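You operate a simulated robot arm through the tools that you are given. There is no shell and no other tool.

You are at the controls of a simulated two-armed robot. One attempt, no reset.

## Task
Take the lid off the pot that says "nuts" on the long table and lay it down there.

It is judged by the outcome, as a careful person would: the job done as asked, and still so three seconds after it is handed in. It fails if anything else is knocked over, pushed out of place, dropped, spilled or broken. Lids that push on must go on centred and level and be pressed home; caps that screw on are set level and turned clockwise until they are tight.

## Robot
Two 7-joint arms with two-finger grippers on one trunk, on a base that moves. Base frame: it is fixed to the floor where the robot stands at the start and does not move with it; the origin is under the middle of the robot, x ahead of it, y to its left, z up; the surface under the hand at the start is at about z = 0.78. Lengths are in m, angles in degrees, forces in N, time in s.
The left shoulder is at the start at [0.144, 0.175, 0.915], the right one opposite. With the tool pointing down near the work surface each hand reaches from about 0.1 to 0.94 m from the robot's upright axis, wherever it stands, measured 20 degrees to its own side. Payload 2.94 kg a hand.
The tool frame of a hand sits at the grasp point between the pads (the TCP): z along the fingers, y along the line on which they close. The tips reach 0.03 m beyond it. The gripper opens to 0.138 m; its body begins 0.109 m behind the TCP.
Orientation is told as [roll, pitch, yaw] about the base's x, y, z axes, in that order, counted from this pose: with the fingers straight down and closing along the base's y, the tool's x points along the base's -x, its y along +y and its z along -z.

## Interface
- The arms move only by the tool play_rows. It takes "left_commands", "right_commands" or both (then of equal length, played together; a hand with none holds still); each is a list of rows, each a list of 7 numbers: the shift along the tool's x, y, z in m, then the turn, a rotation vector about the tool's x, y, z in rad, then the gripper command, from -1 (shut) to 1 (fully open), values between in proportion. In form: [[x, y, z, rx, ry, rz, grip], ...]. A call has 1 to 20 rows; each row shifts and turns the commanded pose from where the row before left it, along the tool's axes as they then stand. Each row takes 0.2 s and may step no farther than 0.05 m and 8.6 degrees from the row before; otherwise, or with a gripper value out of range, the whole call is refused. A pose out of reach is approached as far as the arm can. The call stops where the force on the tool passes 40 N (or 10 N more than at its start, if that is more) or the arm is blocked; 0.2 s more then pass. The fingers move at their own pace (about 0.045 m/s each) and stop on an object; they squeeze with about 20 N. The grip force told is the motor's: it shows also when the fingers shut on nothing. Time passes only in rows, and 0.2 s behind the last, so rows that do not move let the fingers close. It gives the time, the measured TCP pose, the force on the tool (base axes), the opening and the grip force at its end, in the units of the frame above (readings bear some noise), with the torque about the TCP (base axes, N m) and any sound that the robot's microphone picked up.
- Cameras (640 x 400 px; columns grow to the right, rows downward): "scene" is now at [0.3248, 0.015, 1.3663]; the picture's right is [0.21, -0.98, 0.00], its down [-0.80, -0.17, -0.58] and it looks along [0.56, 0.12, -0.82] (base axes); focal length 256 px, centre (320, 200). "left" rides on the left gripper at [0.071, -0.019, -0.146] in its tool frame; the picture's right is [0.26, 0.96, 0.00], its down [-0.85, 0.23, -0.48] and it looks along [-0.46, 0.12, 0.88] (tool axes); focal length 280 px, centre (320, 200). "right" rides on the right gripper at [0.071, 0.019, -0.146] in its tool frame; the picture's right is [-0.26, 0.97, 0.00], its down [-0.85, -0.23, -0.48] and it looks along [-0.46, -0.12, 0.88] (tool axes); focal length 280 px, centre (320, 200). There is no depth. A picture from a camera that has moved, and an enlarged one, comes with that camera's place and axes in the base frame and with its lens.
- grab_frame(camera): a new picture of that camera. It takes no simulated time.
- lift_body(by): moves the trunk up (or, below 0, down) by that many m; the arms and the scene camera ride with it, the base frame stays. It gives what a move gives, with no picture.
- base_move(legs): drives the robot by 1 to 6 legs, each [ahead, turn to the left] in m and degrees, along the robot's own axes; the way and the turn of a leg run together, so that a leg with both is an arc; at most 1.5 m and 180 degrees a leg. The arms and the cameras ride along, it lands a little off, and it stops where it bumps. It gives what a move gives.
- head_to(pan, tilt): turns the head with the scene camera to pan (to the left, within 120 degrees either way) and tilt (down, from -29 to 69), counted from straight ahead of the robot (the tilt from the chest, where the trunk bows). It gives what a move gives.
- enlarge(camera, box): a new picture of the part [left, top, right, bottom] of that camera's present view, enlarged. It takes no simulated time.
- close_job(): hands the job in; it is judged then, once.

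Nothing tells you exact positions but the pictures and the camera data. Unless the task says otherwise, let go and move clear before handing in.

The tools are called by a JSON object that holds its "fn" and its "kwargs". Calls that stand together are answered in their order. play_rows: Moves the arms, as the interface text tells. Its arguments: {"type":"object","properties":{"left_commands":{"type":"array","items":{"type":"array","items":{"type":"number"}}},"right_commands":{"type":"array","items":{"type":"array","items":{"type":"number"}}}},"required":[]} The other tools are called the same way: lift_body (by) moves the trunk up or down; base_move (legs) drives the base; head_to (pan, tilt) turns the head that bears the scene camera; grab_frame (camera) takes a picture; enlarge (camera, box) takes an enlarged picture of a part of a camera's view; close_job () hands the job in.

At the start:

```text
time: 0.0
left_ee_pos: [0.5775, 0.41, 1.0583]
left_ee_rot: [0.0, 0.0, 0.0]
left_wrist_force: [1.0, 0.9, -0.1]
left_torque: [-0.01, -0.06, -0.03]
left_finger_gap: 0.1377
left_grasp_force: 0.1
right_ee_pos: [0.5776, -0.119, 1.0917]
right_ee_rot: [0.1, 0.1, -0.1]
right_wrist_force: [0.5, -0.2, -0.7]
right_torque: [0.0, 0.0, 0.02]
right_finger_gap: 0.1383
right_grasp_force: 0.1
trunk travel left (down, up): [-0.093, 0.641]
robot x, y, heading: [-0.0025, 0.0003, -0.0]
head pan, tilt (commanded): [12.0, 54.8]
```

scene: 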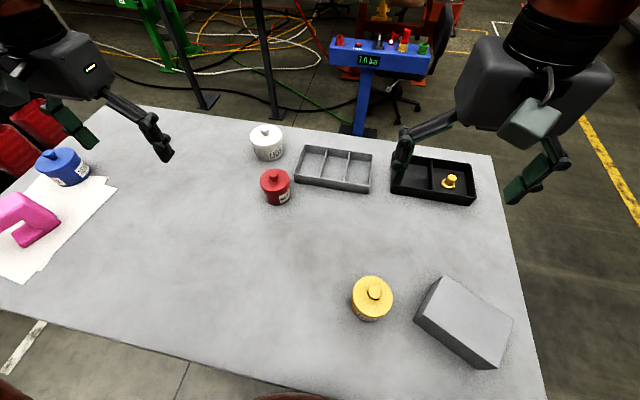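
right: 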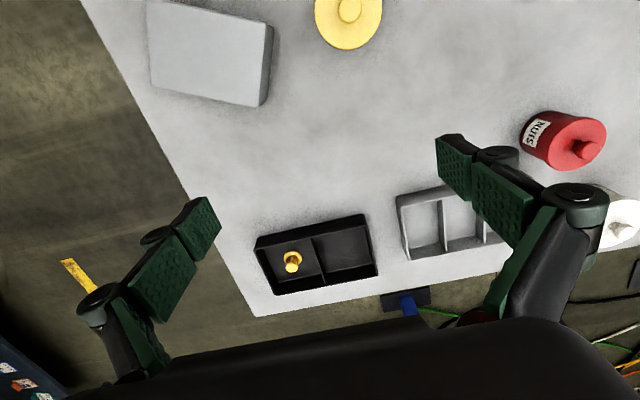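
left: 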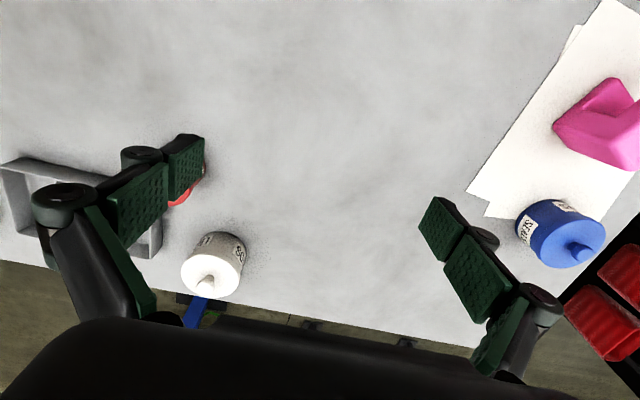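

The red pot seems to read "NUTS" in the right camera view; I'll enlarge to check it and the other pots' labels before moving.

{"fn": "enlarge", "kwargs": {"camera": "scene", "box": [220, 110, 400, 222]}}

{"fn": "enlarge", "kwargs": {"camera": "right", "box": [480, 90, 640, 190]}}

{"fn": "enlarge", "kwargs": {"camera": "scene", "box": [320, 250, 480, 350]}}

{"fn": "enlarge", "kwargs": {"camera": "left", "box": [480, 170, 640, 270]}}

{"fn": "enlarge", "kwargs": {"camera": "left", "box": [130, 210, 290, 310]}}

```text
3.56 times, centred on (310, 166) of scene
camera zoom: at [0.3248, 0.015, 1.3663], right [0.21, -0.98, 0.0], down [-0.8, -0.17, -0.58], along [0.56, 0.12, -0.82], focal length 909 px, centre (356, 321)
```

zoom: 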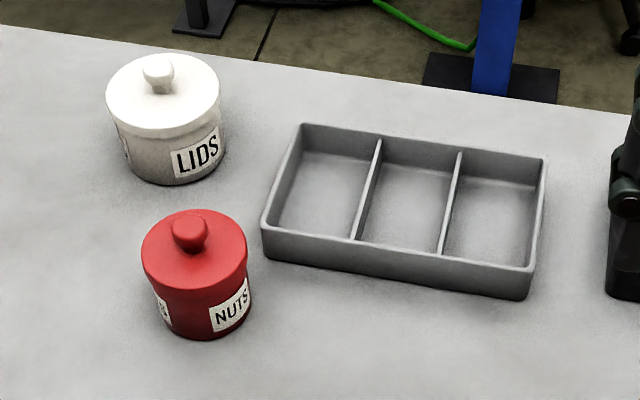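

```text
4.00 times, centred on (560, 140) of right
camera zoom: at [0.507, -0.0991, 1.238], right [0.26, 0.96, 0.0], down [0.85, -0.23, 0.47], along [0.46, -0.12, -0.88], focal length 1122 px, centre (-640, 440)
```

zoom: 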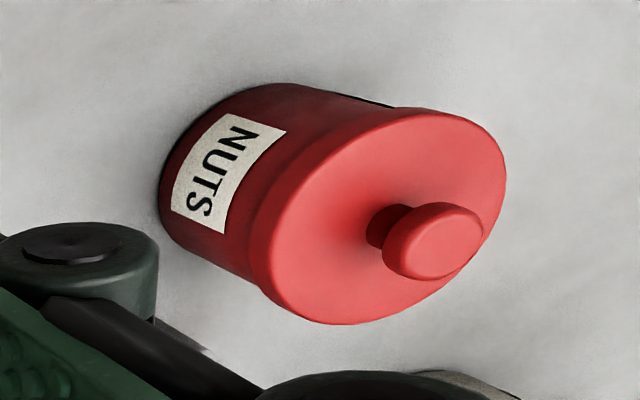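

```text
4.00 times, centred on (400, 300) of scene
camera zoom: at [0.3248, 0.015, 1.3663], right [0.21, -0.98, 0.0], down [-0.8, -0.17, -0.58], along [0.56, 0.12, -0.82], focal length 1023 px, centre (0, -200)
```

zoom: 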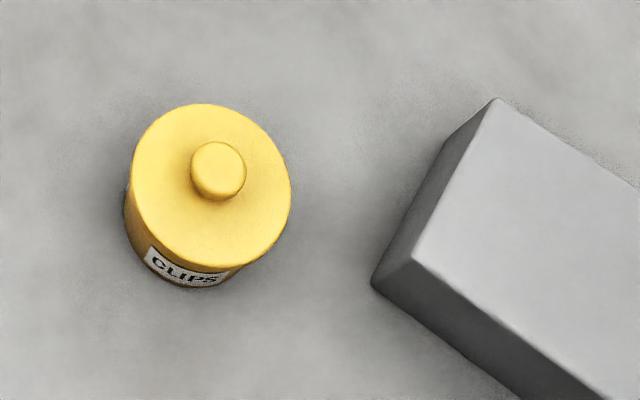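

```text
4.00 times, centred on (560, 220) of left
camera zoom: at [0.5064, 0.39, 1.2032], right [-0.26, 0.96, 0.0], down [0.85, 0.23, 0.48], along [0.46, 0.12, -0.88], focal length 1122 px, centre (-640, 120)
```

zoom: 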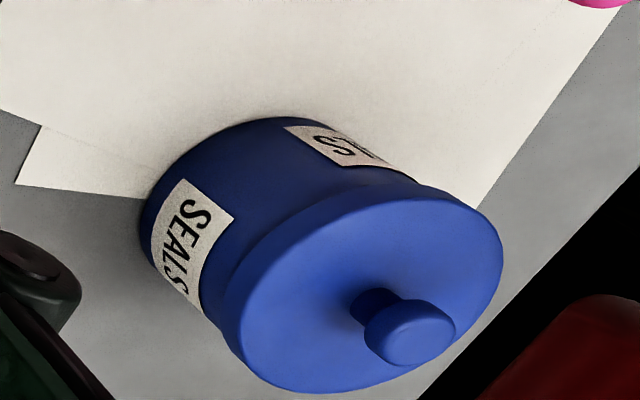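

```text
4.00 times, centred on (210, 260) of left
camera zoom: at [0.5064, 0.39, 1.2032], right [-0.26, 0.96, 0.0], down [0.85, 0.23, 0.48], along [0.46, 0.12, -0.88], focal length 1122 px, centre (760, -40)
```

zoom: 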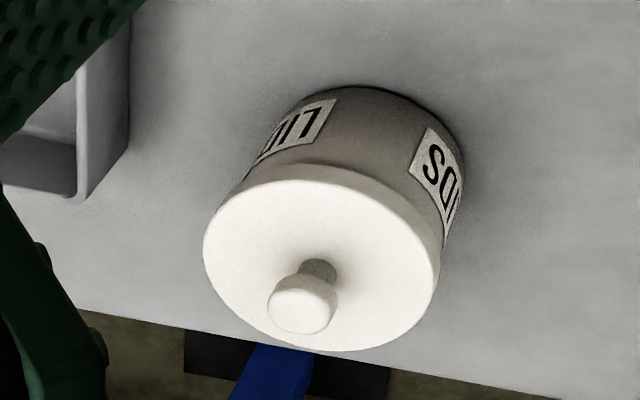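

The red pot is NUTS (white is LIDS, yellow CLIPS, blue SEALS). I put its knob near [0.72, 0.22, 0.875]. I'll move the left hand over it at a safe height and look with the left camera.

{"fn": "play_rows", "kwargs": {"left_commands": [[-0.024, -0.038, 0, 0, 0, 0, -0.1], [-0.024, -0.038, 0, 0, 0, 0, -0.1], [-0.024, -0.038, 0, 0, 0, 0, -0.1], [-0.024, -0.038, 0, 0, 0, 0, -0.1], [-0.024, -0.038, 0, 0, 0, 0, -0.1], [0, 0, 0, 0, 0, 0, -0.1], [0, 0, 0, 0, 0, 0, -0.1]]}}

{"fn": "grab_frame", "kwargs": {"camera": "left"}}

{"fn": "grab_frame", "kwargs": {"camera": "scene"}}

```text
time: 1.6
left_ee_pos: [0.7108, 0.2196, 1.0512]
left_ee_rot: [0.1, 0.9, 0.1]
left_wrist_force: [-1.4, -0.6, -0.3]
left_torque: [0.14, -0.19, -0.02]
left_finger_gap: 0.0622
left_grasp_force: 0.1
right_ee_pos: [0.5923, -0.1204, 1.0878]
right_ee_rot: [0.0, 0.8, -0.2]
right_wrist_force: [-1.4, -0.3, 0.8]
right_torque: [-0.01, -0.13, 0.0]
right_finger_gap: 0.1378
right_grasp_force: 0.1
trunk travel left (down, up): [-0.093, 0.641]
robot x, y, heading: [0.0059, -0.0008, 0.0]
head pan, tilt (commanded): [12.0, 54.8]
```

```text
taken
camera left: at [0.6439, 0.1995, 1.1973], right [-0.26, 0.96, 0.01], down [0.86, 0.23, 0.46], along [0.45, 0.13, -0.89], focal length 280 px, centre (320, 200)
```

left: 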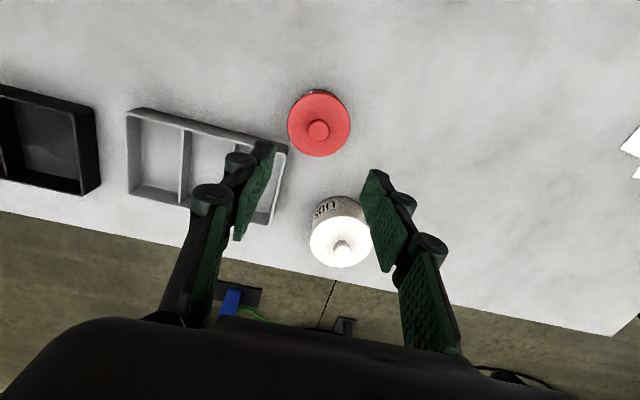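

```text
taken
camera scene: at [0.3858, 0.0139, 1.358], right [0.21, -0.98, -0.01], down [-0.82, -0.17, -0.54], along [0.53, 0.12, -0.84], focal length 256 px, centre (320, 200)
```

scene: 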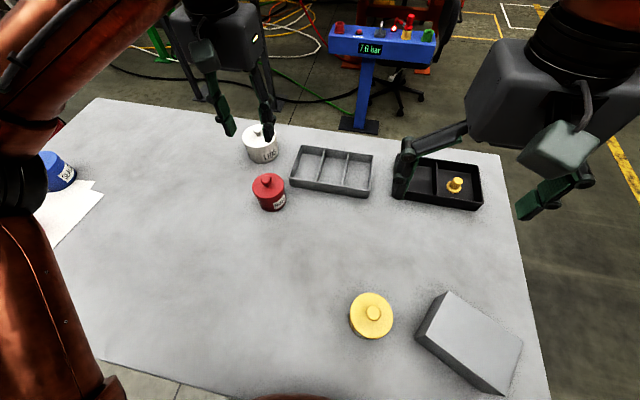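

The knob projects to about [0.718, 0.220], agreeing with the first estimate. I'll zoom in to get the lid and knob sizes.

{"fn": "enlarge", "kwargs": {"camera": "left", "box": [240, 75, 400, 175]}}

{"fn": "enlarge", "kwargs": {"camera": "scene", "box": [220, 150, 320, 212]}}

{"fn": "grab_frame", "kwargs": {"camera": "right"}}

```text
4.00 times, centred on (320, 125) of left
camera zoom: at [0.6439, 0.1995, 1.1973], right [-0.26, 0.96, 0.01], down [0.86, 0.23, 0.46], along [0.45, 0.13, -0.89], focal length 1122 px, centre (320, 500)
```

zoom: 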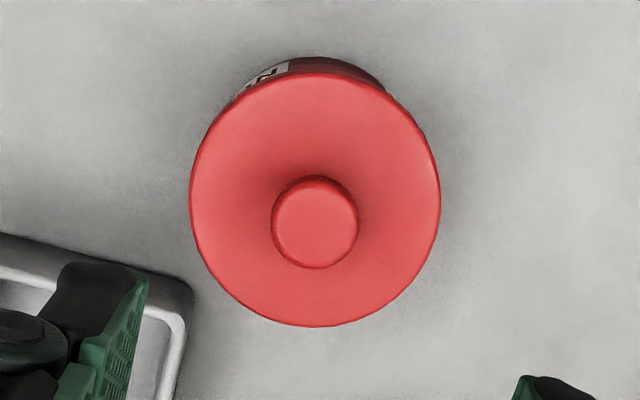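

```text
6.40 times, centred on (270, 181) of scene
camera zoom: at [0.3858, 0.0139, 1.358], right [0.21, -0.98, -0.01], down [-0.82, -0.17, -0.54], along [0.53, 0.12, -0.84], focal length 1637 px, centre (640, 322)
```

zoom: 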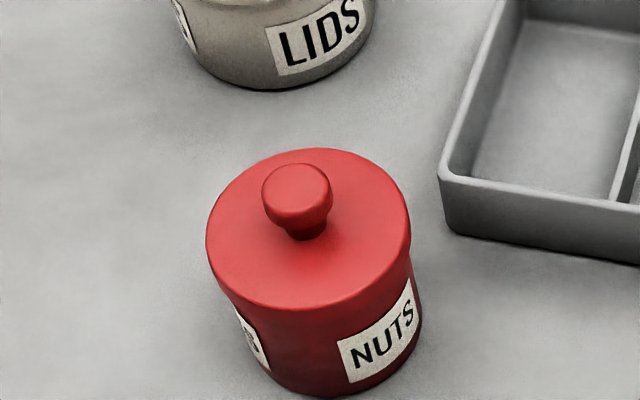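

```text
taken
camera right: at [0.525, -0.1006, 1.2337], right [0.27, 0.96, 0.0], down [0.85, -0.23, 0.46], along [0.45, -0.13, -0.89], focal length 280 px, centre (320, 200)
```

right: 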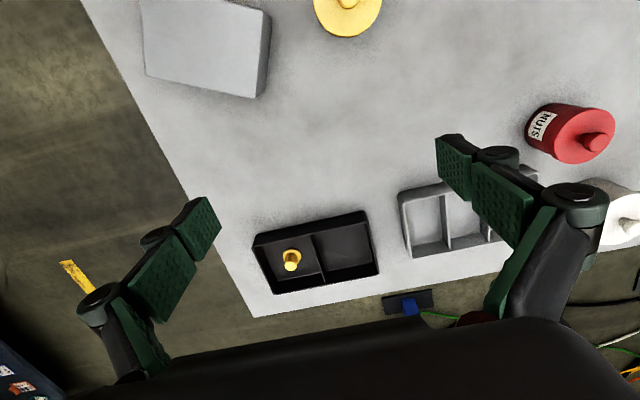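

The knob is about 25 mm wide at [0.7205, 0.221], with its top near z 0.876 and the lid top near 0.85. I'll descend part way with narrowed fingers and re-check alignment.

{"fn": "play_rows", "kwargs": {"left_commands": [[-0.0097, 0.0014, 0.0, 0, -0.0157, 0, -0.3], [0, 0, 0.025, 0, 0, 0, -0.3], [0, 0, 0.025, 0, 0, 0, -0.3], [0, 0, 0.025, 0, 0, 0, -0.3], [0, 0, 0.025, 0, 0, 0, -0.3], [0, 0, 0, 0, 0, 0, -0.3], [0, 0, 0, 0, 0, 0, -0.3]]}}

{"fn": "grab_frame", "kwargs": {"camera": "left"}}

{"fn": "enlarge", "kwargs": {"camera": "scene", "box": [180, 100, 340, 200]}}

```text
time: 2.0
left_ee_pos: [0.6335, 0.2303, 1.097]
left_ee_rot: [-1.1, -4.9, 2.0]
left_wrist_force: [-0.2, 1.2, -0.1]
left_torque: [-0.25, 0.06, -0.06]
left_finger_gap: 0.0485
left_grasp_force: 0.1
right_ee_pos: [0.502, -0.1232, 1.1206]
right_ee_rot: [-0.3, -4.4, -0.3]
right_wrist_force: [-0.4, 0.1, 0.1]
right_torque: [-0.03, -0.03, 0.03]
right_finger_gap: 0.1379
right_grasp_force: 0.0
trunk travel left (down, up): [-0.093, 0.641]
robot x, y, heading: [0.0003, 0.0023, 0.3]
head pan, tilt (commanded): [12.0, 54.8]
stopped in row 1 (left hand): the arm was blocked; the commanded pose is now the measured one
```

```text
taken
camera left: at [0.5531, 0.2114, 1.2367], right [-0.29, 0.96, -0.04], down [0.8, 0.27, 0.54], along [0.53, 0.13, -0.84], focal length 280 px, centre (320, 200)
```

left: 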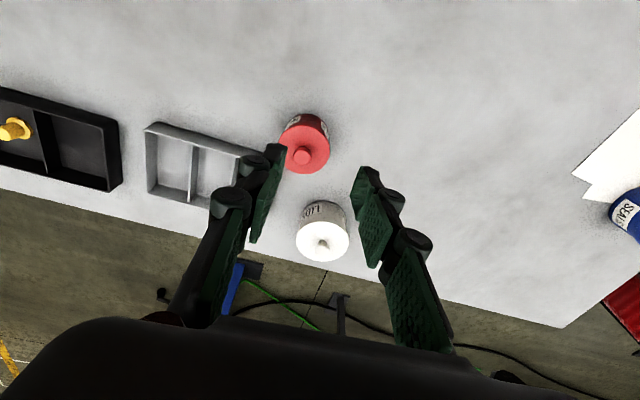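

```text
4.00 times, centred on (260, 150) of scene
camera zoom: at [0.365, 0.0161, 1.362], right [0.21, -0.98, -0.01], down [-0.82, -0.17, -0.55], along [0.54, 0.12, -0.83], focal length 1023 px, centre (560, 400)
```

zoom: 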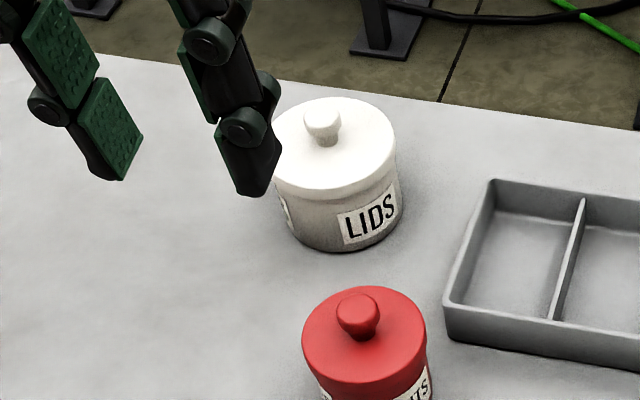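

The whole trunk rocked back and the arm was reported blocked, though the wrist force is low. I'll hold still for a moment to see how it settles, and look at the arm.

{"fn": "play_rows", "kwargs": {"left_commands": [[0, 0, 0, 0, 0, 0, -0.3], [0, 0, 0, 0, 0, 0, -0.3], [0, 0, 0, 0, 0, 0, -0.3], [0, 0, 0, 0, 0, 0, -0.3], [0, 0, 0, 0, 0, 0, -0.3]]}}

{"fn": "grab_frame", "kwargs": {"camera": "scene"}}

{"fn": "grab_frame", "kwargs": {"camera": "left"}}

```text
time: 2.9
left_ee_pos: [0.5863, 0.2324, 1.1129]
left_ee_rot: [-0.5, -7.5, 1.9]
left_wrist_force: [-0.3, -0.1, 0.1]
left_torque: [-0.06, 0.07, 0.01]
left_finger_gap: 0.0483
left_grasp_force: 0.2
right_ee_pos: [0.4546, -0.1271, 1.131]
right_ee_rot: [-0.5, -7.1, -0.4]
right_wrist_force: [-0.6, 0.8, -0.9]
right_torque: [-0.06, 0.04, 0.0]
right_finger_gap: 0.138
right_grasp_force: 0.0
trunk travel left (down, up): [-0.093, 0.641]
robot x, y, heading: [0.001, -0.0013, -0.3]
head pan, tilt (commanded): [12.0, 54.8]
stopped in row 4 (left hand): the arm was blocked; the commanded pose is now the measured one
```

```text
taken
camera scene: at [0.381, 0.0159, 1.3591], right [0.21, -0.98, -0.01], down [-0.82, -0.17, -0.54], along [0.53, 0.12, -0.84], focal length 256 px, centre (320, 200)
```

scene: 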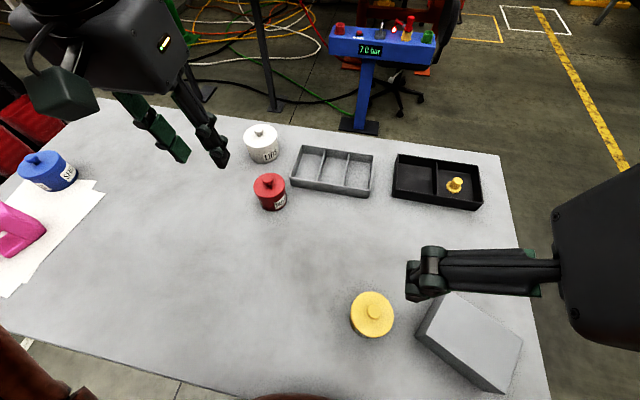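

```text
taken
camera left: at [0.4982, 0.2119, 1.2483], right [-0.29, 0.96, -0.04], down [0.77, 0.26, 0.58], along [0.57, 0.13, -0.81], focal length 280 px, centre (320, 200)
```

left: 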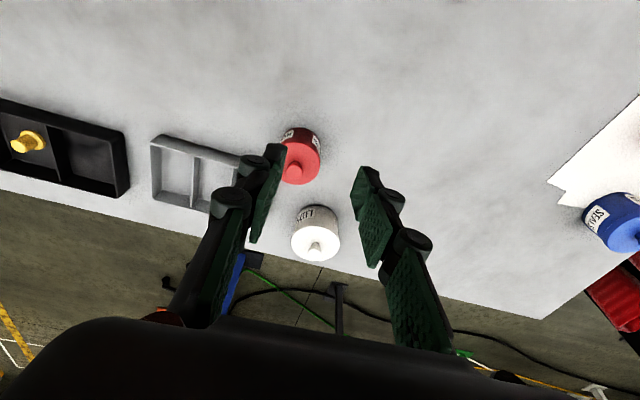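

The arms ended up tilted back by about 7 degrees while the chest bowed forward, with no contact force. I'll check whether things are still moving using a short hold of both hands.

{"fn": "play_rows", "kwargs": {"left_commands": [[0, 0, 0, 0, 0, 0, -0.3]], "right_commands": [[0, 0, 0, 0, 0, 0, 1]]}}

{"fn": "grab_frame", "kwargs": {"camera": "scene"}}

```text
time: 3.3
left_ee_pos: [0.6033, 0.2269, 1.1067]
left_ee_rot: [-0.7, -6.1, 1.6]
left_wrist_force: [1.8, 0.1, -1.3]
left_torque: [0.0, 0.27, 0.01]
left_finger_gap: 0.0484
left_grasp_force: 0.2
right_ee_pos: [0.4718, -0.1249, 1.1261]
right_ee_rot: [-0.2, -5.6, -0.6]
right_wrist_force: [3.3, 0.0, -2.2]
right_torque: [-0.01, 0.31, -0.03]
right_finger_gap: 0.1382
right_grasp_force: 0.0
trunk travel left (down, up): [-0.093, 0.641]
robot x, y, heading: [-0.0007, 0.0009, -0.1]
head pan, tilt (commanded): [12.0, 54.8]
```

```text
taken
camera scene: at [0.3321, 0.0144, 1.3647], right [0.21, -0.98, 0.0], down [-0.8, -0.17, -0.57], along [0.56, 0.12, -0.82], focal length 256 px, centre (320, 200)
```

scene: 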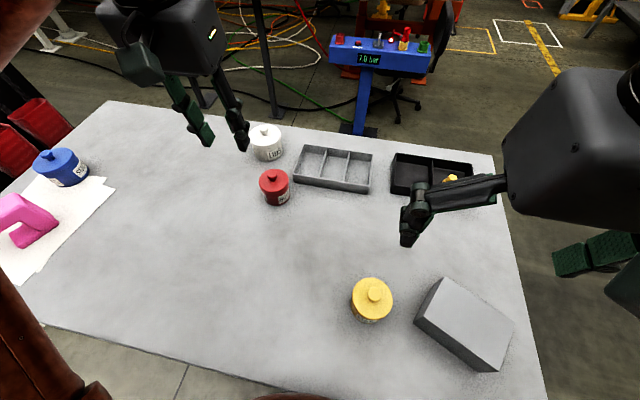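

The trunk is swaying, apparently a springy bow set off by my quick move. I'll hold still and let it damp out.

{"fn": "play_rows", "kwargs": {"left_commands": [[0, 0, 0, 0, 0, 0, -0.3], [0, 0, 0, 0, 0, 0, -0.3], [0, 0, 0, 0, 0, 0, -0.3], [0, 0, 0, 0, 0, 0, -0.3], [0, 0, 0, 0, 0, 0, -0.3], [0, 0, 0, 0, 0, 0, -0.3], [0, 0, 0, 0, 0, 0, -0.3], [0, 0, 0, 0, 0, 0, -0.3]]}}

{"fn": "grab_frame", "kwargs": {"camera": "scene"}}

```text
time: 4.1
left_ee_pos: [0.5287, 0.234, 1.1316]
left_ee_rot: [-1.2, -11.0, 2.1]
left_wrist_force: [1.3, 0.7, -1.4]
left_torque: [-0.02, 0.04, -0.01]
left_finger_gap: 0.0483
left_grasp_force: 0.1
right_ee_pos: [0.3949, -0.1302, 1.1424]
right_ee_rot: [-0.7, -10.3, -0.4]
right_wrist_force: [0.8, 0.5, -0.9]
right_torque: [-0.05, 0.03, -0.01]
right_finger_gap: 0.1381
right_grasp_force: 0.1
trunk travel left (down, up): [-0.093, 0.641]
robot x, y, heading: [0.0008, 0.0014, 0.2]
head pan, tilt (commanded): [12.0, 54.8]
stopped in row 3 (left hand): the arm was blocked; the commanded pose is now the measured one
```

```text
taken
camera scene: at [0.3853, 0.016, 1.3583], right [0.21, -0.98, -0.01], down [-0.82, -0.17, -0.54], along [0.53, 0.12, -0.84], focal length 256 px, centre (320, 200)
```

scene: 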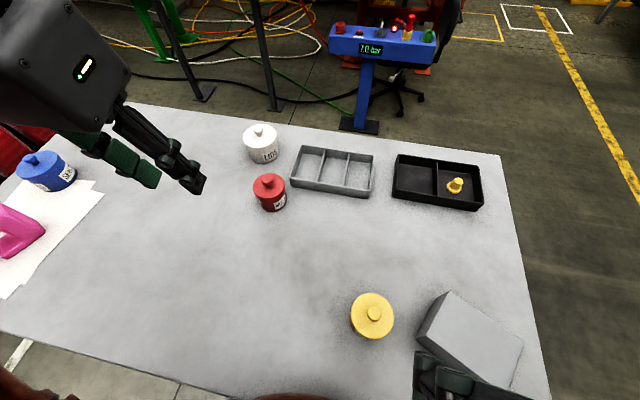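

Camera poses show the whole trunk rocking about a low pivot, and each "blocked" stop re-bases the arms further back. I'll let time pass without commanding the arms and see whether it settles.

{"fn": "head_to", "kwargs": {"pan": 12, "tilt": 54.8}}

{"fn": "enlarge", "kwargs": {"camera": "scene", "box": [0, 0, 640, 400]}}

```text
time: 4.7
left_ee_pos: [0.5656, 0.2313, 1.1208]
left_ee_rot: [-0.4, -8.3, 1.9]
left_wrist_force: [-1.0, -1.2, -1.2]
left_torque: [0.06, -0.05, 0.05]
left_finger_gap: 0.0484
left_grasp_force: 0.1
right_ee_pos: [0.4342, -0.1263, 1.137]
right_ee_rot: [-0.4, -8.0, -0.5]
right_wrist_force: [-0.2, 0.2, -0.7]
right_torque: [0.02, -0.05, -0.02]
right_finger_gap: 0.1378
right_grasp_force: 0.1
trunk travel left (down, up): [-0.093, 0.641]
robot x, y, heading: [0.0026, -0.0017, -0.1]
head pan, tilt (commanded): [12.0, 54.8]
```

```text
1.00 times, centred on (320, 200) of scene (not enlarged: the box is as wide or as high as the picture)
camera zoom: at [0.3682, 0.0147, 1.36], right [0.21, -0.98, -0.01], down [-0.82, -0.17, -0.55], along [0.54, 0.12, -0.83], focal length 256 px, centre (320, 200)
```

zoom: 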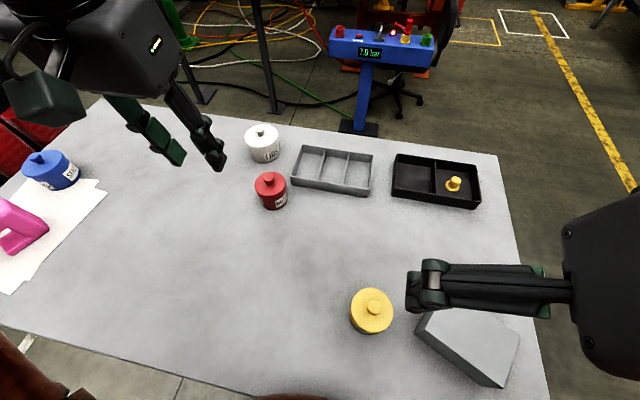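

It is still swaying but less extreme. I'll wait more the same way.

{"fn": "head_to", "kwargs": {"pan": 12, "tilt": 54.8}}

{"fn": "head_to", "kwargs": {"pan": 12, "tilt": 54.8}}

{"fn": "head_to", "kwargs": {"pan": 12, "tilt": 54.8}}

{"fn": "grab_frame", "kwargs": {"camera": "scene"}}

```text
time: 5.3
left_ee_pos: [0.5374, 0.2312, 1.1278]
left_ee_rot: [-1.0, -10.6, 2.0]
left_wrist_force: [0.9, 1.0, 0.6]
left_torque: [0.01, 0.05, 0.0]
left_finger_gap: 0.0483
left_grasp_force: 0.0
right_ee_pos: [0.4035, -0.1308, 1.1419]
right_ee_rot: [-0.7, -10.0, -0.4]
right_wrist_force: [0.0, 0.0, -0.5]
right_torque: [-0.01, 0.04, 0.01]
right_finger_gap: 0.1379
right_grasp_force: 0.0
trunk travel left (down, up): [-0.093, 0.641]
robot x, y, heading: [0.0005, -0.0007, 0.0]
head pan, tilt (commanded): [12.0, 54.8]
```

```text
time: 5.9
left_ee_pos: [0.5529, 0.2319, 1.1239]
left_ee_rot: [-0.3, -9.0, 1.8]
left_wrist_force: [0.9, -0.3, -0.8]
left_torque: [0.0, 0.12, 0.02]
left_finger_gap: 0.0482
left_grasp_force: 0.1
right_ee_pos: [0.4193, -0.1275, 1.1371]
right_ee_rot: [-0.5, -8.7, -0.6]
right_wrist_force: [0.8, -0.6, -0.5]
right_torque: [0.01, 0.11, -0.02]
right_finger_gap: 0.1376
right_grasp_force: 0.0
trunk travel left (down, up): [-0.093, 0.641]
robot x, y, heading: [0.002, -0.0019, 0.2]
head pan, tilt (commanded): [12.0, 54.8]
```

```text
time: 6.5
left_ee_pos: [0.5391, 0.2309, 1.1311]
left_ee_rot: [-0.8, -10.2, 1.7]
left_wrist_force: [0.4, -0.1, -0.6]
left_torque: [0.01, 0.05, -0.01]
left_finger_gap: 0.0482
left_grasp_force: 0.1
right_ee_pos: [0.4042, -0.128, 1.1428]
right_ee_rot: [-0.4, -9.7, -0.4]
right_wrist_force: [0.5, -0.4, 0.4]
right_torque: [0.01, 0.01, 0.0]
right_finger_gap: 0.1382
right_grasp_force: 0.1
trunk travel left (down, up): [-0.093, 0.641]
robot x, y, heading: [0.0009, -0.0026, -0.2]
head pan, tilt (commanded): [12.0, 54.8]
```

```text
taken
camera scene: at [0.3687, 0.0149, 1.3605], right [0.21, -0.98, -0.01], down [-0.82, -0.17, -0.55], along [0.54, 0.12, -0.83], focal length 256 px, centre (320, 200)
```

scene: 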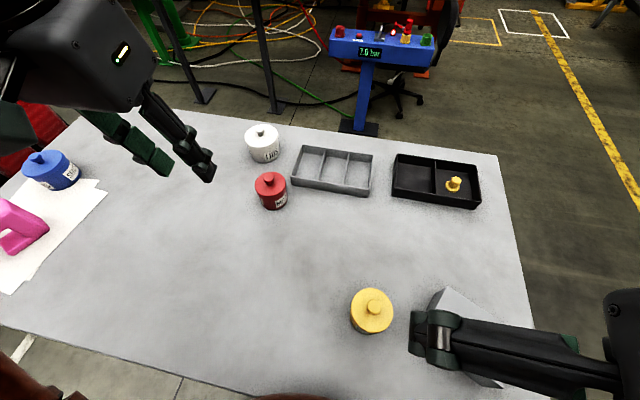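

The sway is damping out (period about 1.2 s), so I'll wait a bit longer and then move with small, smooth steps.

{"fn": "head_to", "kwargs": {"pan": 12, "tilt": 54.8}}

{"fn": "head_to", "kwargs": {"pan": 12, "tilt": 54.8}}

{"fn": "head_to", "kwargs": {"pan": 12, "tilt": 54.8}}

{"fn": "head_to", "kwargs": {"pan": 12, "tilt": 54.8}}

{"fn": "play_rows", "kwargs": {"left_commands": [[0, 0, 0, 0, 0, 0, -0.3], [0, 0, 0, 0, 0, 0, -0.3], [0, 0, 0, 0, 0, 0, -0.3]]}}

{"fn": "grab_frame", "kwargs": {"camera": "left"}}

```text
time: 7.1
left_ee_pos: [0.5535, 0.2316, 1.1251]
left_ee_rot: [-0.5, -9.0, 1.9]
left_wrist_force: [-0.2, 0.2, -0.1]
left_torque: [-0.02, -0.01, 0.0]
left_finger_gap: 0.0485
left_grasp_force: 0.1
right_ee_pos: [0.4205, -0.1276, 1.1385]
right_ee_rot: [-0.5, -8.8, -0.5]
right_wrist_force: [1.3, -0.2, -1.0]
right_torque: [0.01, 0.02, 0.02]
right_finger_gap: 0.1379
right_grasp_force: 0.1
trunk travel left (down, up): [-0.093, 0.641]
robot x, y, heading: [0.0025, -0.0016, 0.1]
head pan, tilt (commanded): [12.0, 54.8]
```

```text
time: 7.7
left_ee_pos: [0.5272, 0.2314, 1.1343]
left_ee_rot: [-0.7, -10.8, 2.0]
left_wrist_force: [1.9, 0.3, 0.2]
left_torque: [-0.05, 0.1, 0.0]
left_finger_gap: 0.0482
left_grasp_force: 0.1
right_ee_pos: [0.393, -0.128, 1.1454]
right_ee_rot: [-0.4, -10.2, -0.3]
right_wrist_force: [1.4, 0.2, 0.7]
right_torque: [-0.04, 0.12, 0.02]
right_finger_gap: 0.1378
right_grasp_force: 0.2
trunk travel left (down, up): [-0.093, 0.641]
robot x, y, heading: [-0.0022, 0.0024, -0.1]
head pan, tilt (commanded): [12.0, 54.8]
```

```text
time: 8.3
left_ee_pos: [0.5448, 0.2315, 1.1291]
left_ee_rot: [-0.6, -9.6, 1.9]
left_wrist_force: [0.1, -0.1, 0.6]
left_torque: [-0.02, 0.03, 0.01]
left_finger_gap: 0.0484
left_grasp_force: 0.1
right_ee_pos: [0.4122, -0.1276, 1.1415]
right_ee_rot: [-0.4, -9.2, -0.5]
right_wrist_force: [0.3, -0.5, -0.2]
right_torque: [0.0, 0.01, -0.01]
right_finger_gap: 0.1383
right_grasp_force: 0.0
trunk travel left (down, up): [-0.093, 0.641]
robot x, y, heading: [0.0045, 0.0017, 0.0]
head pan, tilt (commanded): [12.0, 54.8]
```

```text
time: 8.9
left_ee_pos: [0.5444, 0.232, 1.1282]
left_ee_rot: [-0.6, -9.6, 1.9]
left_wrist_force: [0.3, -0.5, 0.3]
left_torque: [0.0, 0.01, -0.01]
left_finger_gap: 0.0484
left_grasp_force: 0.1
right_ee_pos: [0.4121, -0.1266, 1.1412]
right_ee_rot: [-0.4, -9.3, -0.5]
right_wrist_force: [0.4, -1.0, 0.1]
right_torque: [0.0, 0.03, -0.01]
right_finger_gap: 0.1378
right_grasp_force: 0.1
trunk travel left (down, up): [-0.093, 0.641]
robot x, y, heading: [0.0044, -0.001, -0.1]
head pan, tilt (commanded): [12.0, 54.8]
```

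```text
time: 9.7
left_ee_pos: [0.5407, 0.2309, 1.13]
left_ee_rot: [-0.6, -9.8, 1.8]
left_wrist_force: [0.4, 1.2, -0.9]
left_torque: [-0.03, 0.02, 0.01]
left_finger_gap: 0.0485
left_grasp_force: 0.0
right_ee_pos: [0.4089, -0.1266, 1.1419]
right_ee_rot: [-0.5, -9.4, -0.3]
right_wrist_force: [-0.5, 0.1, -0.2]
right_torque: [-0.01, 0.0, 0.02]
right_finger_gap: 0.1382
right_grasp_force: 0.0
trunk travel left (down, up): [-0.093, 0.641]
robot x, y, heading: [0.0005, 0.003, 0.0]
head pan, tilt (commanded): [12.0, 54.8]
```

```text
taken
camera left: at [0.4482, 0.2103, 1.2606], right [-0.29, 0.96, -0.05], down [0.75, 0.26, 0.61], along [0.6, 0.13, -0.79], focal length 280 px, centre (320, 200)
```

left: 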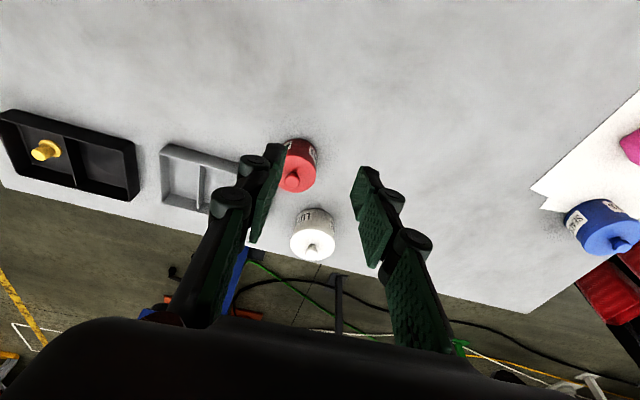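

The robot has settled. First I'll slowly level the left hand in place, then translate gently.

{"fn": "play_rows", "kwargs": {"left_commands": [[0, 0, 0, 0, 0.006, 0, -0.3], [0, 0, 0, -0.001, 0.011, 0.003, -0.3], [0, 0, 0, -0.001, 0.014, 0.003, -0.3], [0, 0, 0, -0.001, 0.016, 0.003, -0.3], [0, 0, 0, -0.001, 0.016, 0.003, -0.3], [0, 0, 0, -0.001, 0.016, 0.003, -0.3], [0, 0, 0, -0.001, 0.016, 0.003, -0.3], [0, 0, 0, -0.001, 0.016, 0.003, -0.3], [0, 0, 0, -0.001, 0.016, 0.003, -0.3], [0, 0, 0, -0.001, 0.014, 0.003, -0.3], [0, 0, 0, -0.001, 0.013, 0.003, -0.3], [0, 0, 0, -0.001, 0.01, 0.002, -0.3], [0, 0, 0, 0, 0.006, 0, -0.3], [0, 0, 0, 0, 0, 0, -0.3], [0, 0, 0, 0, 0, 0, -0.3]]}}

```text
time: 12.9
left_ee_pos: [0.5407, 0.2322, 1.1297]
left_ee_rot: [0.2, -0.1, 0.1]
left_wrist_force: [1.0, -0.5, 0.1]
left_torque: [0.01, -0.03, -0.06]
left_finger_gap: 0.0484
left_grasp_force: 0.0
right_ee_pos: [0.4072, -0.128, 1.1411]
right_ee_rot: [-0.4, -9.4, -0.4]
right_wrist_force: [0.9, 0.1, -0.6]
right_torque: [0.0, -0.03, 0.03]
right_finger_gap: 0.1377
right_grasp_force: 0.0
trunk travel left (down, up): [-0.093, 0.641]
robot x, y, heading: [-0.0003, 0.0, 0.1]
head pan, tilt (commanded): [12.0, 54.8]
```

Hand is level. Now a slow, ramped move to above the knob.

{"fn": "play_rows", "kwargs": {"left_commands": [[-0.004, -0.0006, 0.002, 0, 0, 0, -0.3], [-0.007, -0.0006, 0.004, 0, 0, 0, -0.3], [-0.0095, -0.0006, 0.006, 0, 0, 0, -0.3], [-0.0105, -0.0006, 0.0066, 0, 0, 0, -0.3], [-0.0105, -0.0006, 0.0066, 0, 0, 0, -0.3], [-0.0105, -0.0006, 0.0066, 0, 0, 0, -0.3], [-0.0105, -0.0006, 0.0066, 0, 0, 0, -0.3], [-0.0105, -0.0006, 0.0066, 0, 0, 0, -0.3], [-0.0105, -0.0006, 0.0066, 0, 0, 0, -0.3], [-0.0105, -0.0006, 0.0066, 0, 0, 0, -0.3], [-0.0105, -0.0006, 0.0066, 0, 0, 0, -0.3], [-0.0105, -0.0006, 0.0066, 0, 0, 0, -0.3], [-0.0105, -0.0006, 0.0066, 0, 0, 0, -0.3], [-0.0105, -0.0006, 0.0066, 0, 0, 0, -0.3], [-0.0105, -0.0006, 0.0066, 0, 0, 0, -0.3], [-0.0105, -0.0006, 0.0066, 0, 0, 0, -0.3], [-0.0095, -0.0006, 0.006, 0, 0, 0, -0.3], [-0.007, -0.0006, 0.004, 0, 0, 0, -0.3], [-0.004, -0.0006, 0.002, 0, 0, 0, -0.3], [0, 0, 0, 0, 0, 0, -0.3]]}}

{"fn": "play_rows", "kwargs": {"left_commands": [[0, 0, 0, 0, 0, 0, -0.3], [0, 0, 0, 0, 0, 0, -0.3], [0, 0, 0, 0, 0, 0, -0.3], [0, 0, 0, 0, 0, 0, -0.3], [0, 0, 0, 0, 0, 0, -0.3]]}}

{"fn": "grab_frame", "kwargs": {"camera": "left"}}

{"fn": "grab_frame", "kwargs": {"camera": "scene"}}

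```text
time: 17.1
left_ee_pos: [0.7195, 0.2209, 1.0208]
left_ee_rot: [0.2, -0.2, 0.0]
left_wrist_force: [0.5, -0.2, 0.2]
left_torque: [0.01, 0.0, 0.02]
left_finger_gap: 0.0482
left_grasp_force: 0.1
right_ee_pos: [0.4067, -0.1273, 1.1403]
right_ee_rot: [-0.5, -9.4, -0.4]
right_wrist_force: [-0.1, -0.1, 0.5]
right_torque: [0.0, -0.03, -0.01]
right_finger_gap: 0.138
right_grasp_force: 0.0
trunk travel left (down, up): [-0.093, 0.641]
robot x, y, heading: [0.0003, -0.0, 0.2]
head pan, tilt (commanded): [12.0, 54.8]
```

```text
time: 18.3
left_ee_pos: [0.7191, 0.2199, 1.0207]
left_ee_rot: [0.2, -0.2, -0.1]
left_wrist_force: [0.7, -0.2, -0.1]
left_torque: [-0.02, 0.0, 0.02]
left_finger_gap: 0.0485
left_grasp_force: 0.0
right_ee_pos: [0.4096, -0.1272, 1.141]
right_ee_rot: [-0.4, -9.4, -0.4]
right_wrist_force: [-0.1, -0.1, -0.7]
right_torque: [0.01, -0.02, 0.03]
right_finger_gap: 0.1378
right_grasp_force: 0.1
trunk travel left (down, up): [-0.093, 0.641]
robot x, y, heading: [0.0002, -0.0009, 0.1]
head pan, tilt (commanded): [12.0, 54.8]
```

```text
taken
camera left: at [0.6484, 0.2005, 1.1653], right [-0.26, 0.96, 0.0], down [0.85, 0.23, 0.48], along [0.46, 0.13, -0.88], focal length 280 px, centre (320, 200)
```

left: 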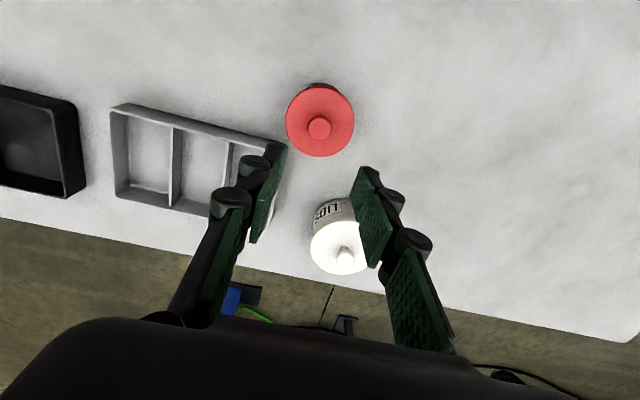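

```text
taken
camera scene: at [0.3255, 0.0147, 1.3663], right [0.21, -0.98, 0.0], down [-0.8, -0.17, -0.58], along [0.56, 0.12, -0.82], focal length 256 px, centre (320, 200)
```

scene: 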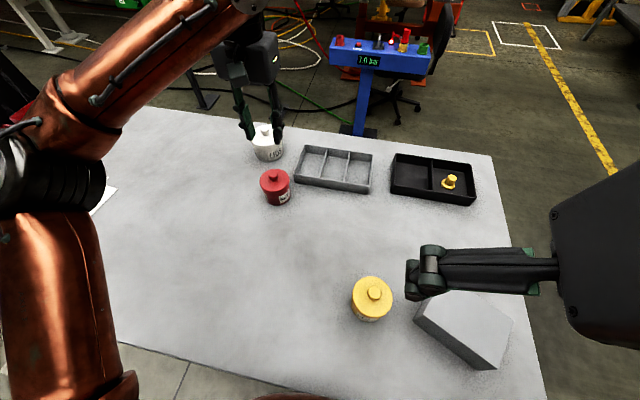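

Everything is stable now. I'll zoom in for a precise fix on the knob.

{"fn": "enlarge", "kwargs": {"camera": "left", "box": [260, 75, 380, 150]}}

{"fn": "enlarge", "kwargs": {"camera": "scene", "box": [216, 110, 328, 180]}}

{"fn": "enlarge", "kwargs": {"camera": "scene", "box": [230, 155, 326, 215]}}

```text
5.33 times, centred on (320, 112) of left
camera zoom: at [0.6484, 0.2005, 1.1653], right [-0.26, 0.96, 0.0], down [0.85, 0.23, 0.48], along [0.46, 0.13, -0.88], focal length 1495 px, centre (320, 667)
```

zoom: 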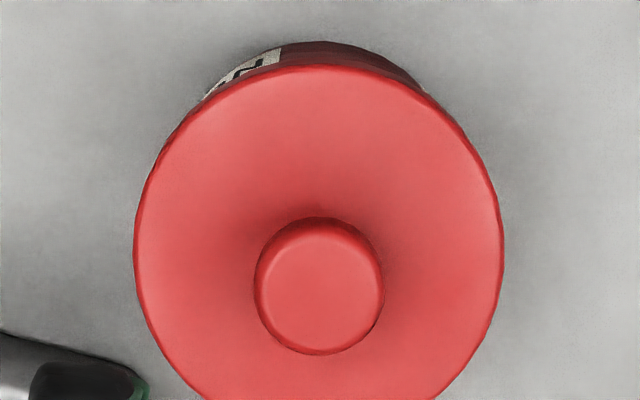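

```text
5.71 times, centred on (272, 145) of scene
camera zoom: at [0.3255, 0.0147, 1.3663], right [0.21, -0.98, 0.0], down [-0.8, -0.17, -0.58], along [0.56, 0.12, -0.82], focal length 1461 px, centre (594, 514)
```

zoom: 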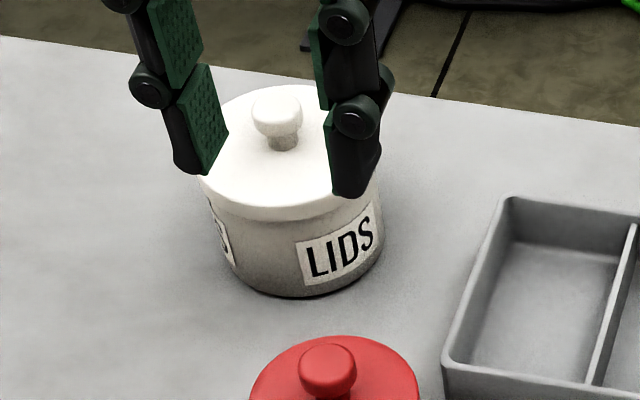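

```text
6.67 times, centred on (278, 185) of scene
camera zoom: at [0.3255, 0.0147, 1.3663], right [0.21, -0.98, 0.0], down [-0.8, -0.17, -0.58], along [0.56, 0.12, -0.82], focal length 1705 px, centre (600, 300)
```

zoom: 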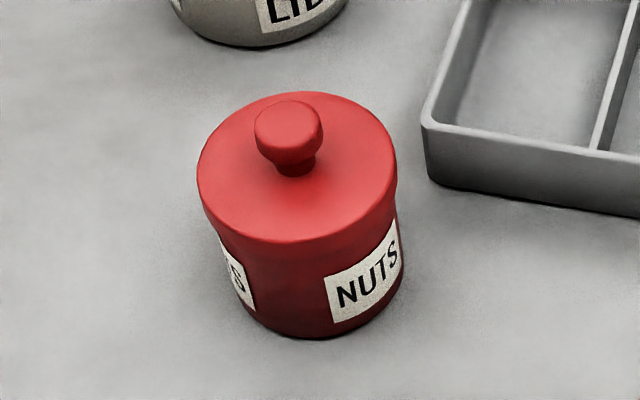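

Refined knob centre: [0.7217, 0.2208], knob top about 0.872, lid top about 0.852. I'll descend to just above the knob and check.

{"fn": "play_rows", "kwargs": {"left_commands": [[-0.0013, 0.0005, 0.004, 0, 0, 0, -0.3], [-0.0013, 0.0004, 0.007, 0, 0, 0, -0.3], [0, 0, 0.009, 0, 0, 0, -0.3], [0, 0, 0.009, 0, 0, 0, -0.3], [0, 0, 0.009, 0, 0, 0, -0.3], [0, 0, 0.009, 0, 0, 0, -0.3], [0, 0, 0.009, 0, 0, 0, -0.3], [0, 0, 0.009, 0, 0, 0, -0.3], [0, 0, 0.009, 0, 0, 0, -0.3], [0, 0, 0.009, 0, 0, 0, -0.3], [0, 0, 0.009, 0, 0, 0, -0.3], [0, 0, 0.007, 0, 0, 0, -0.3], [0, 0, 0.004, 0, 0, 0, -0.3], [0, 0, 0, 0, 0, 0, -0.3], [0, 0, 0, 0, 0, 0, -0.3]]}}

{"fn": "grab_frame", "kwargs": {"camera": "left"}}

{"fn": "enlarge", "kwargs": {"camera": "scene", "box": [230, 130, 326, 190]}}

{"fn": "grab_frame", "kwargs": {"camera": "right"}}

```text
time: 21.5
left_ee_pos: [0.7215, 0.221, 0.9176]
left_ee_rot: [0.3, -0.1, 0.1]
left_wrist_force: [0.0, 0.1, 0.0]
left_torque: [0.01, 0.03, 0.0]
left_finger_gap: 0.0481
left_grasp_force: 0.1
right_ee_pos: [0.4095, -0.1255, 1.1425]
right_ee_rot: [-0.3, -9.4, -0.5]
right_wrist_force: [-0.4, -0.6, 1.0]
right_torque: [-0.01, 0.05, 0.02]
right_finger_gap: 0.1381
right_grasp_force: 0.0
trunk travel left (down, up): [-0.093, 0.641]
robot x, y, heading: [0.003, 0.0014, 0.1]
head pan, tilt (commanded): [12.0, 54.8]
```

```text
taken
camera left: at [0.6513, 0.2017, 1.0621], right [-0.26, 0.96, 0.0], down [0.85, 0.23, 0.48], along [0.46, 0.13, -0.88], focal length 280 px, centre (320, 200)
```

left: 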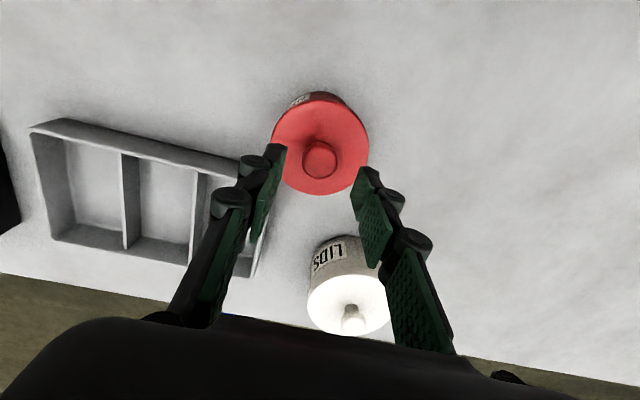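

```text
6.67 times, centred on (278, 160) of scene
camera zoom: at [0.3255, 0.0148, 1.3663], right [0.21, -0.98, 0.0], down [-0.8, -0.17, -0.58], along [0.56, 0.12, -0.82], focal length 1705 px, centre (600, 467)
```

zoom: 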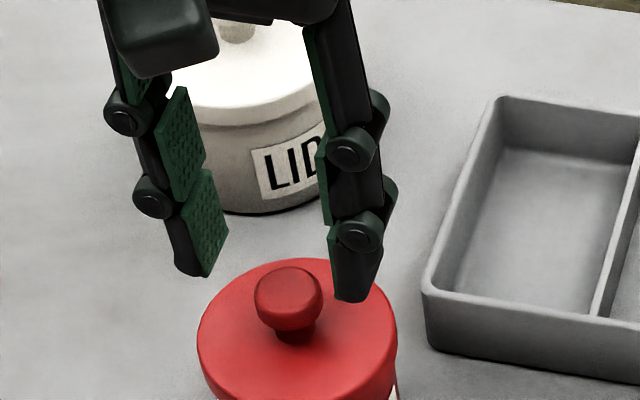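

```text
taken
camera right: at [0.3155, -0.1062, 1.2732], right [0.27, 0.96, 0.04], down [0.76, -0.23, 0.61], along [0.6, -0.14, -0.79], focal length 280 px, centre (320, 200)
```

right: 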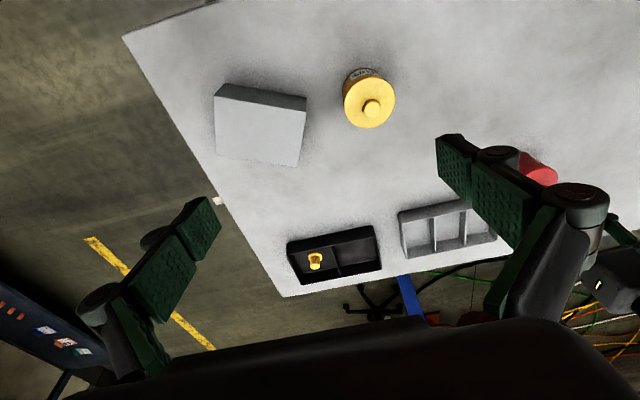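

Alignment looks good: the knob is centred between the fingers. I'll lower so the tips sit just above the lid's surface.

{"fn": "play_rows", "kwargs": {"left_commands": [[0, 0, 0.004, 0, 0, 0, -0.3], [0, 0, 0.006, 0, 0, 0, -0.3], [0, 0, 0.006, 0, 0, 0, -0.3], [0, 0, 0.006, 0, 0, 0, -0.3], [0, 0, 0.005, 0, 0, 0, -0.3], [0, 0, 0.003, 0, 0, 0, -0.3], [0, 0, 0, 0, 0, 0, -0.3], [0, 0, 0, 0, 0, 0, -0.3]]}}

{"fn": "enlarge", "kwargs": {"camera": "left", "box": [240, 100, 400, 200]}}

{"fn": "enlarge", "kwargs": {"camera": "scene", "box": [230, 150, 326, 210]}}

```text
time: 23.3
left_ee_pos: [0.7219, 0.2213, 0.8852]
left_ee_rot: [0.3, -0.1, -0.1]
left_wrist_force: [-0.2, 0.9, -0.2]
left_torque: [-0.03, -0.02, 0.01]
left_finger_gap: 0.048
left_grasp_force: 0.1
right_ee_pos: [0.4082, -0.1258, 1.1424]
right_ee_rot: [-0.3, -9.5, -0.4]
right_wrist_force: [0.4, -0.7, -0.3]
right_torque: [0.02, -0.02, 0.01]
right_finger_gap: 0.1382
right_grasp_force: 0.0
trunk travel left (down, up): [-0.093, 0.641]
robot x, y, heading: [-0.0018, 0.0027, -0.2]
head pan, tilt (commanded): [12.0, 54.8]
```

```text
4.00 times, centred on (320, 150) of left
camera zoom: at [0.6515, 0.2017, 1.0319], right [-0.26, 0.97, 0.0], down [0.85, 0.23, 0.48], along [0.46, 0.13, -0.88], focal length 1122 px, centre (320, 400)
```

zoom: 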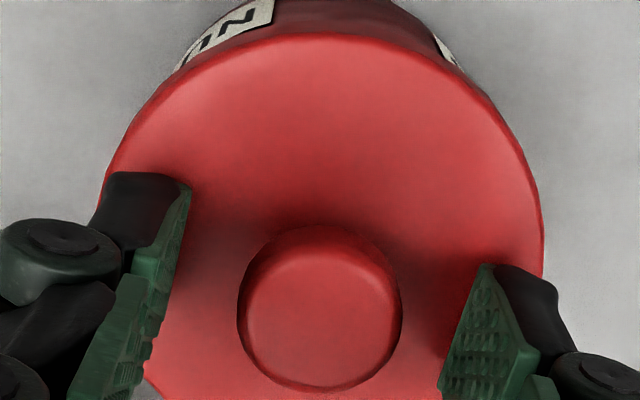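

```text
6.67 times, centred on (278, 180) of scene
camera zoom: at [0.3255, 0.0148, 1.3663], right [0.21, -0.98, 0.0], down [-0.8, -0.17, -0.58], along [0.56, 0.12, -0.82], focal length 1705 px, centre (600, 333)
```

zoom: 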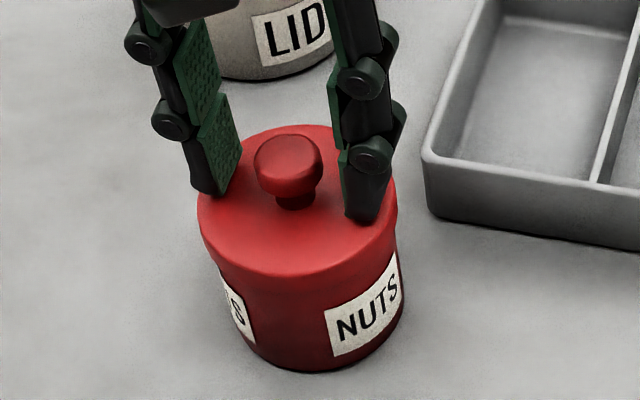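

Tips sit a few mm above the lid on both sides of the knob with no contact force. Closing the fingers now.

{"fn": "play_rows", "kwargs": {"left_commands": [[0, 0, 0, 0, 0, 0, -0.5], [0, 0, 0, 0, 0, 0, -0.7], [0, 0, 0, 0, 0, 0, -1], [0, 0, 0, 0, 0, 0, -1], [0, 0, 0, 0, 0, 0, -1], [0, 0, 0, 0, 0, 0, -1]]}}

{"fn": "enlarge", "kwargs": {"camera": "left", "box": [240, 100, 400, 200]}}

{"fn": "enlarge", "kwargs": {"camera": "scene", "box": [230, 150, 326, 210]}}

```text
time: 24.7
left_ee_pos: [0.7234, 0.2221, 0.8869]
left_ee_rot: [0.1, -0.1, 0.1]
left_wrist_force: [0.3, -0.4, 0.0]
left_torque: [-0.08, 0.0, 0.0]
left_finger_gap: 0.024
left_grasp_force: 20.2
right_ee_pos: [0.4079, -0.1271, 1.1423]
right_ee_rot: [-0.4, -9.4, -0.4]
right_wrist_force: [-0.5, 0.0, 0.8]
right_torque: [-0.02, -0.03, -0.02]
right_finger_gap: 0.1381
right_grasp_force: 0.1
trunk travel left (down, up): [-0.093, 0.641]
robot x, y, heading: [-0.0021, -0.0025, -0.1]
head pan, tilt (commanded): [12.0, 54.8]
```

```text
4.00 times, centred on (320, 150) of left
camera zoom: at [0.6515, 0.2016, 1.032], right [-0.26, 0.96, 0.0], down [0.85, 0.23, 0.48], along [0.46, 0.13, -0.88], focal length 1122 px, centre (320, 400)
```

zoom: 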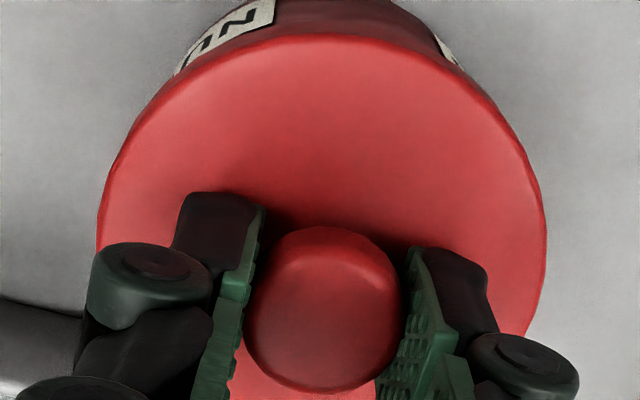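

```text
6.67 times, centred on (278, 180) of scene
camera zoom: at [0.3255, 0.0147, 1.3663], right [0.21, -0.98, 0.0], down [-0.8, -0.17, -0.58], along [0.56, 0.12, -0.82], focal length 1705 px, centre (600, 333)
```

zoom: 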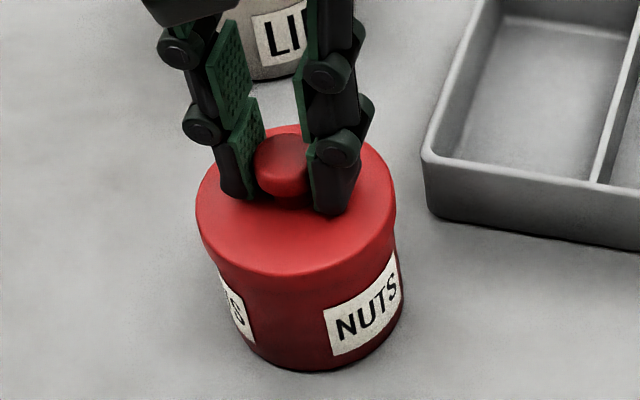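

Knob is gripped at 24 mm, 20 N. I'll lift very slowly a few millimetres and see if the lid comes off the pot or the pot comes along.

{"fn": "play_rows", "kwargs": {"left_commands": [[0, 0, -0.001, 0, 0, 0, -1], [0, 0, -0.0015, 0, 0, 0, -1], [0, 0, -0.002, 0, 0, 0, -1], [0, 0, -0.002, 0, 0, 0, -1], [0, 0, -0.0015, 0, 0, 0, -1], [0, 0, 0, 0, 0, 0, -1]]}}

{"fn": "enlarge", "kwargs": {"camera": "scene", "box": [230, 150, 326, 210]}}

{"fn": "enlarge", "kwargs": {"camera": "left", "box": [240, 80, 400, 180]}}

```text
time: 26.1
left_ee_pos: [0.7221, 0.2212, 0.8945]
left_ee_rot: [0.2, -0.1, 0.1]
left_wrist_force: [-0.7, -1.0, -0.4]
left_torque: [-0.01, -0.01, -0.05]
left_finger_gap: 0.0239
left_grasp_force: 20.0
right_ee_pos: [0.4083, -0.1262, 1.1425]
right_ee_rot: [-0.4, -9.4, -0.5]
right_wrist_force: [-0.2, -0.5, -0.2]
right_torque: [0.01, 0.0, 0.01]
right_finger_gap: 0.1379
right_grasp_force: 0.0
trunk travel left (down, up): [-0.093, 0.641]
robot x, y, heading: [0.0029, 0.0043, 0.4]
head pan, tilt (commanded): [12.0, 54.8]
heard: snap
```

```text
6.67 times, centred on (278, 180) of scene
camera zoom: at [0.3255, 0.0148, 1.3663], right [0.21, -0.98, 0.0], down [-0.8, -0.17, -0.58], along [0.56, 0.12, -0.82], focal length 1705 px, centre (600, 333)
```

zoom: 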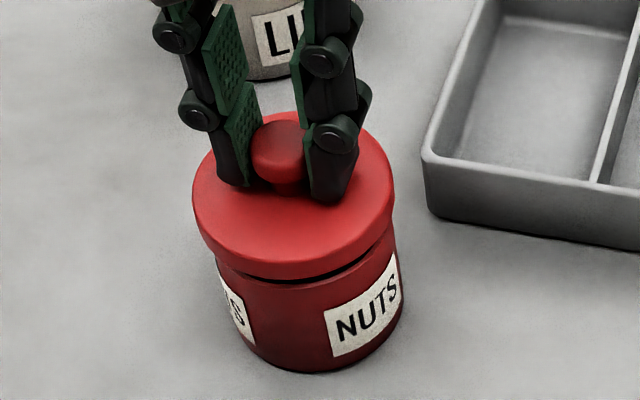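

```text
4.00 times, centred on (320, 130) of left
camera zoom: at [0.6515, 0.2016, 1.0398], right [-0.26, 0.96, 0.0], down [0.85, 0.23, 0.48], along [0.46, 0.13, -0.88], focal length 1122 px, centre (320, 480)
```

zoom: 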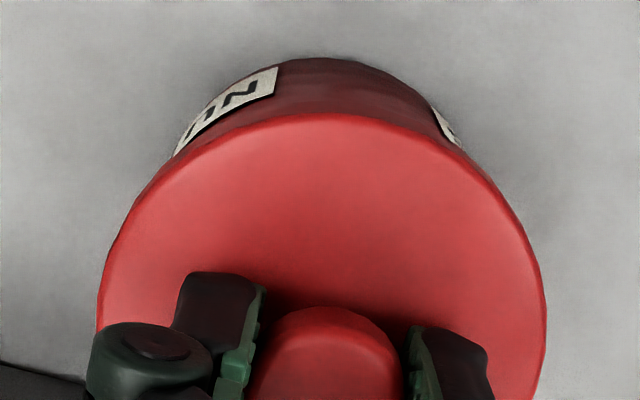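

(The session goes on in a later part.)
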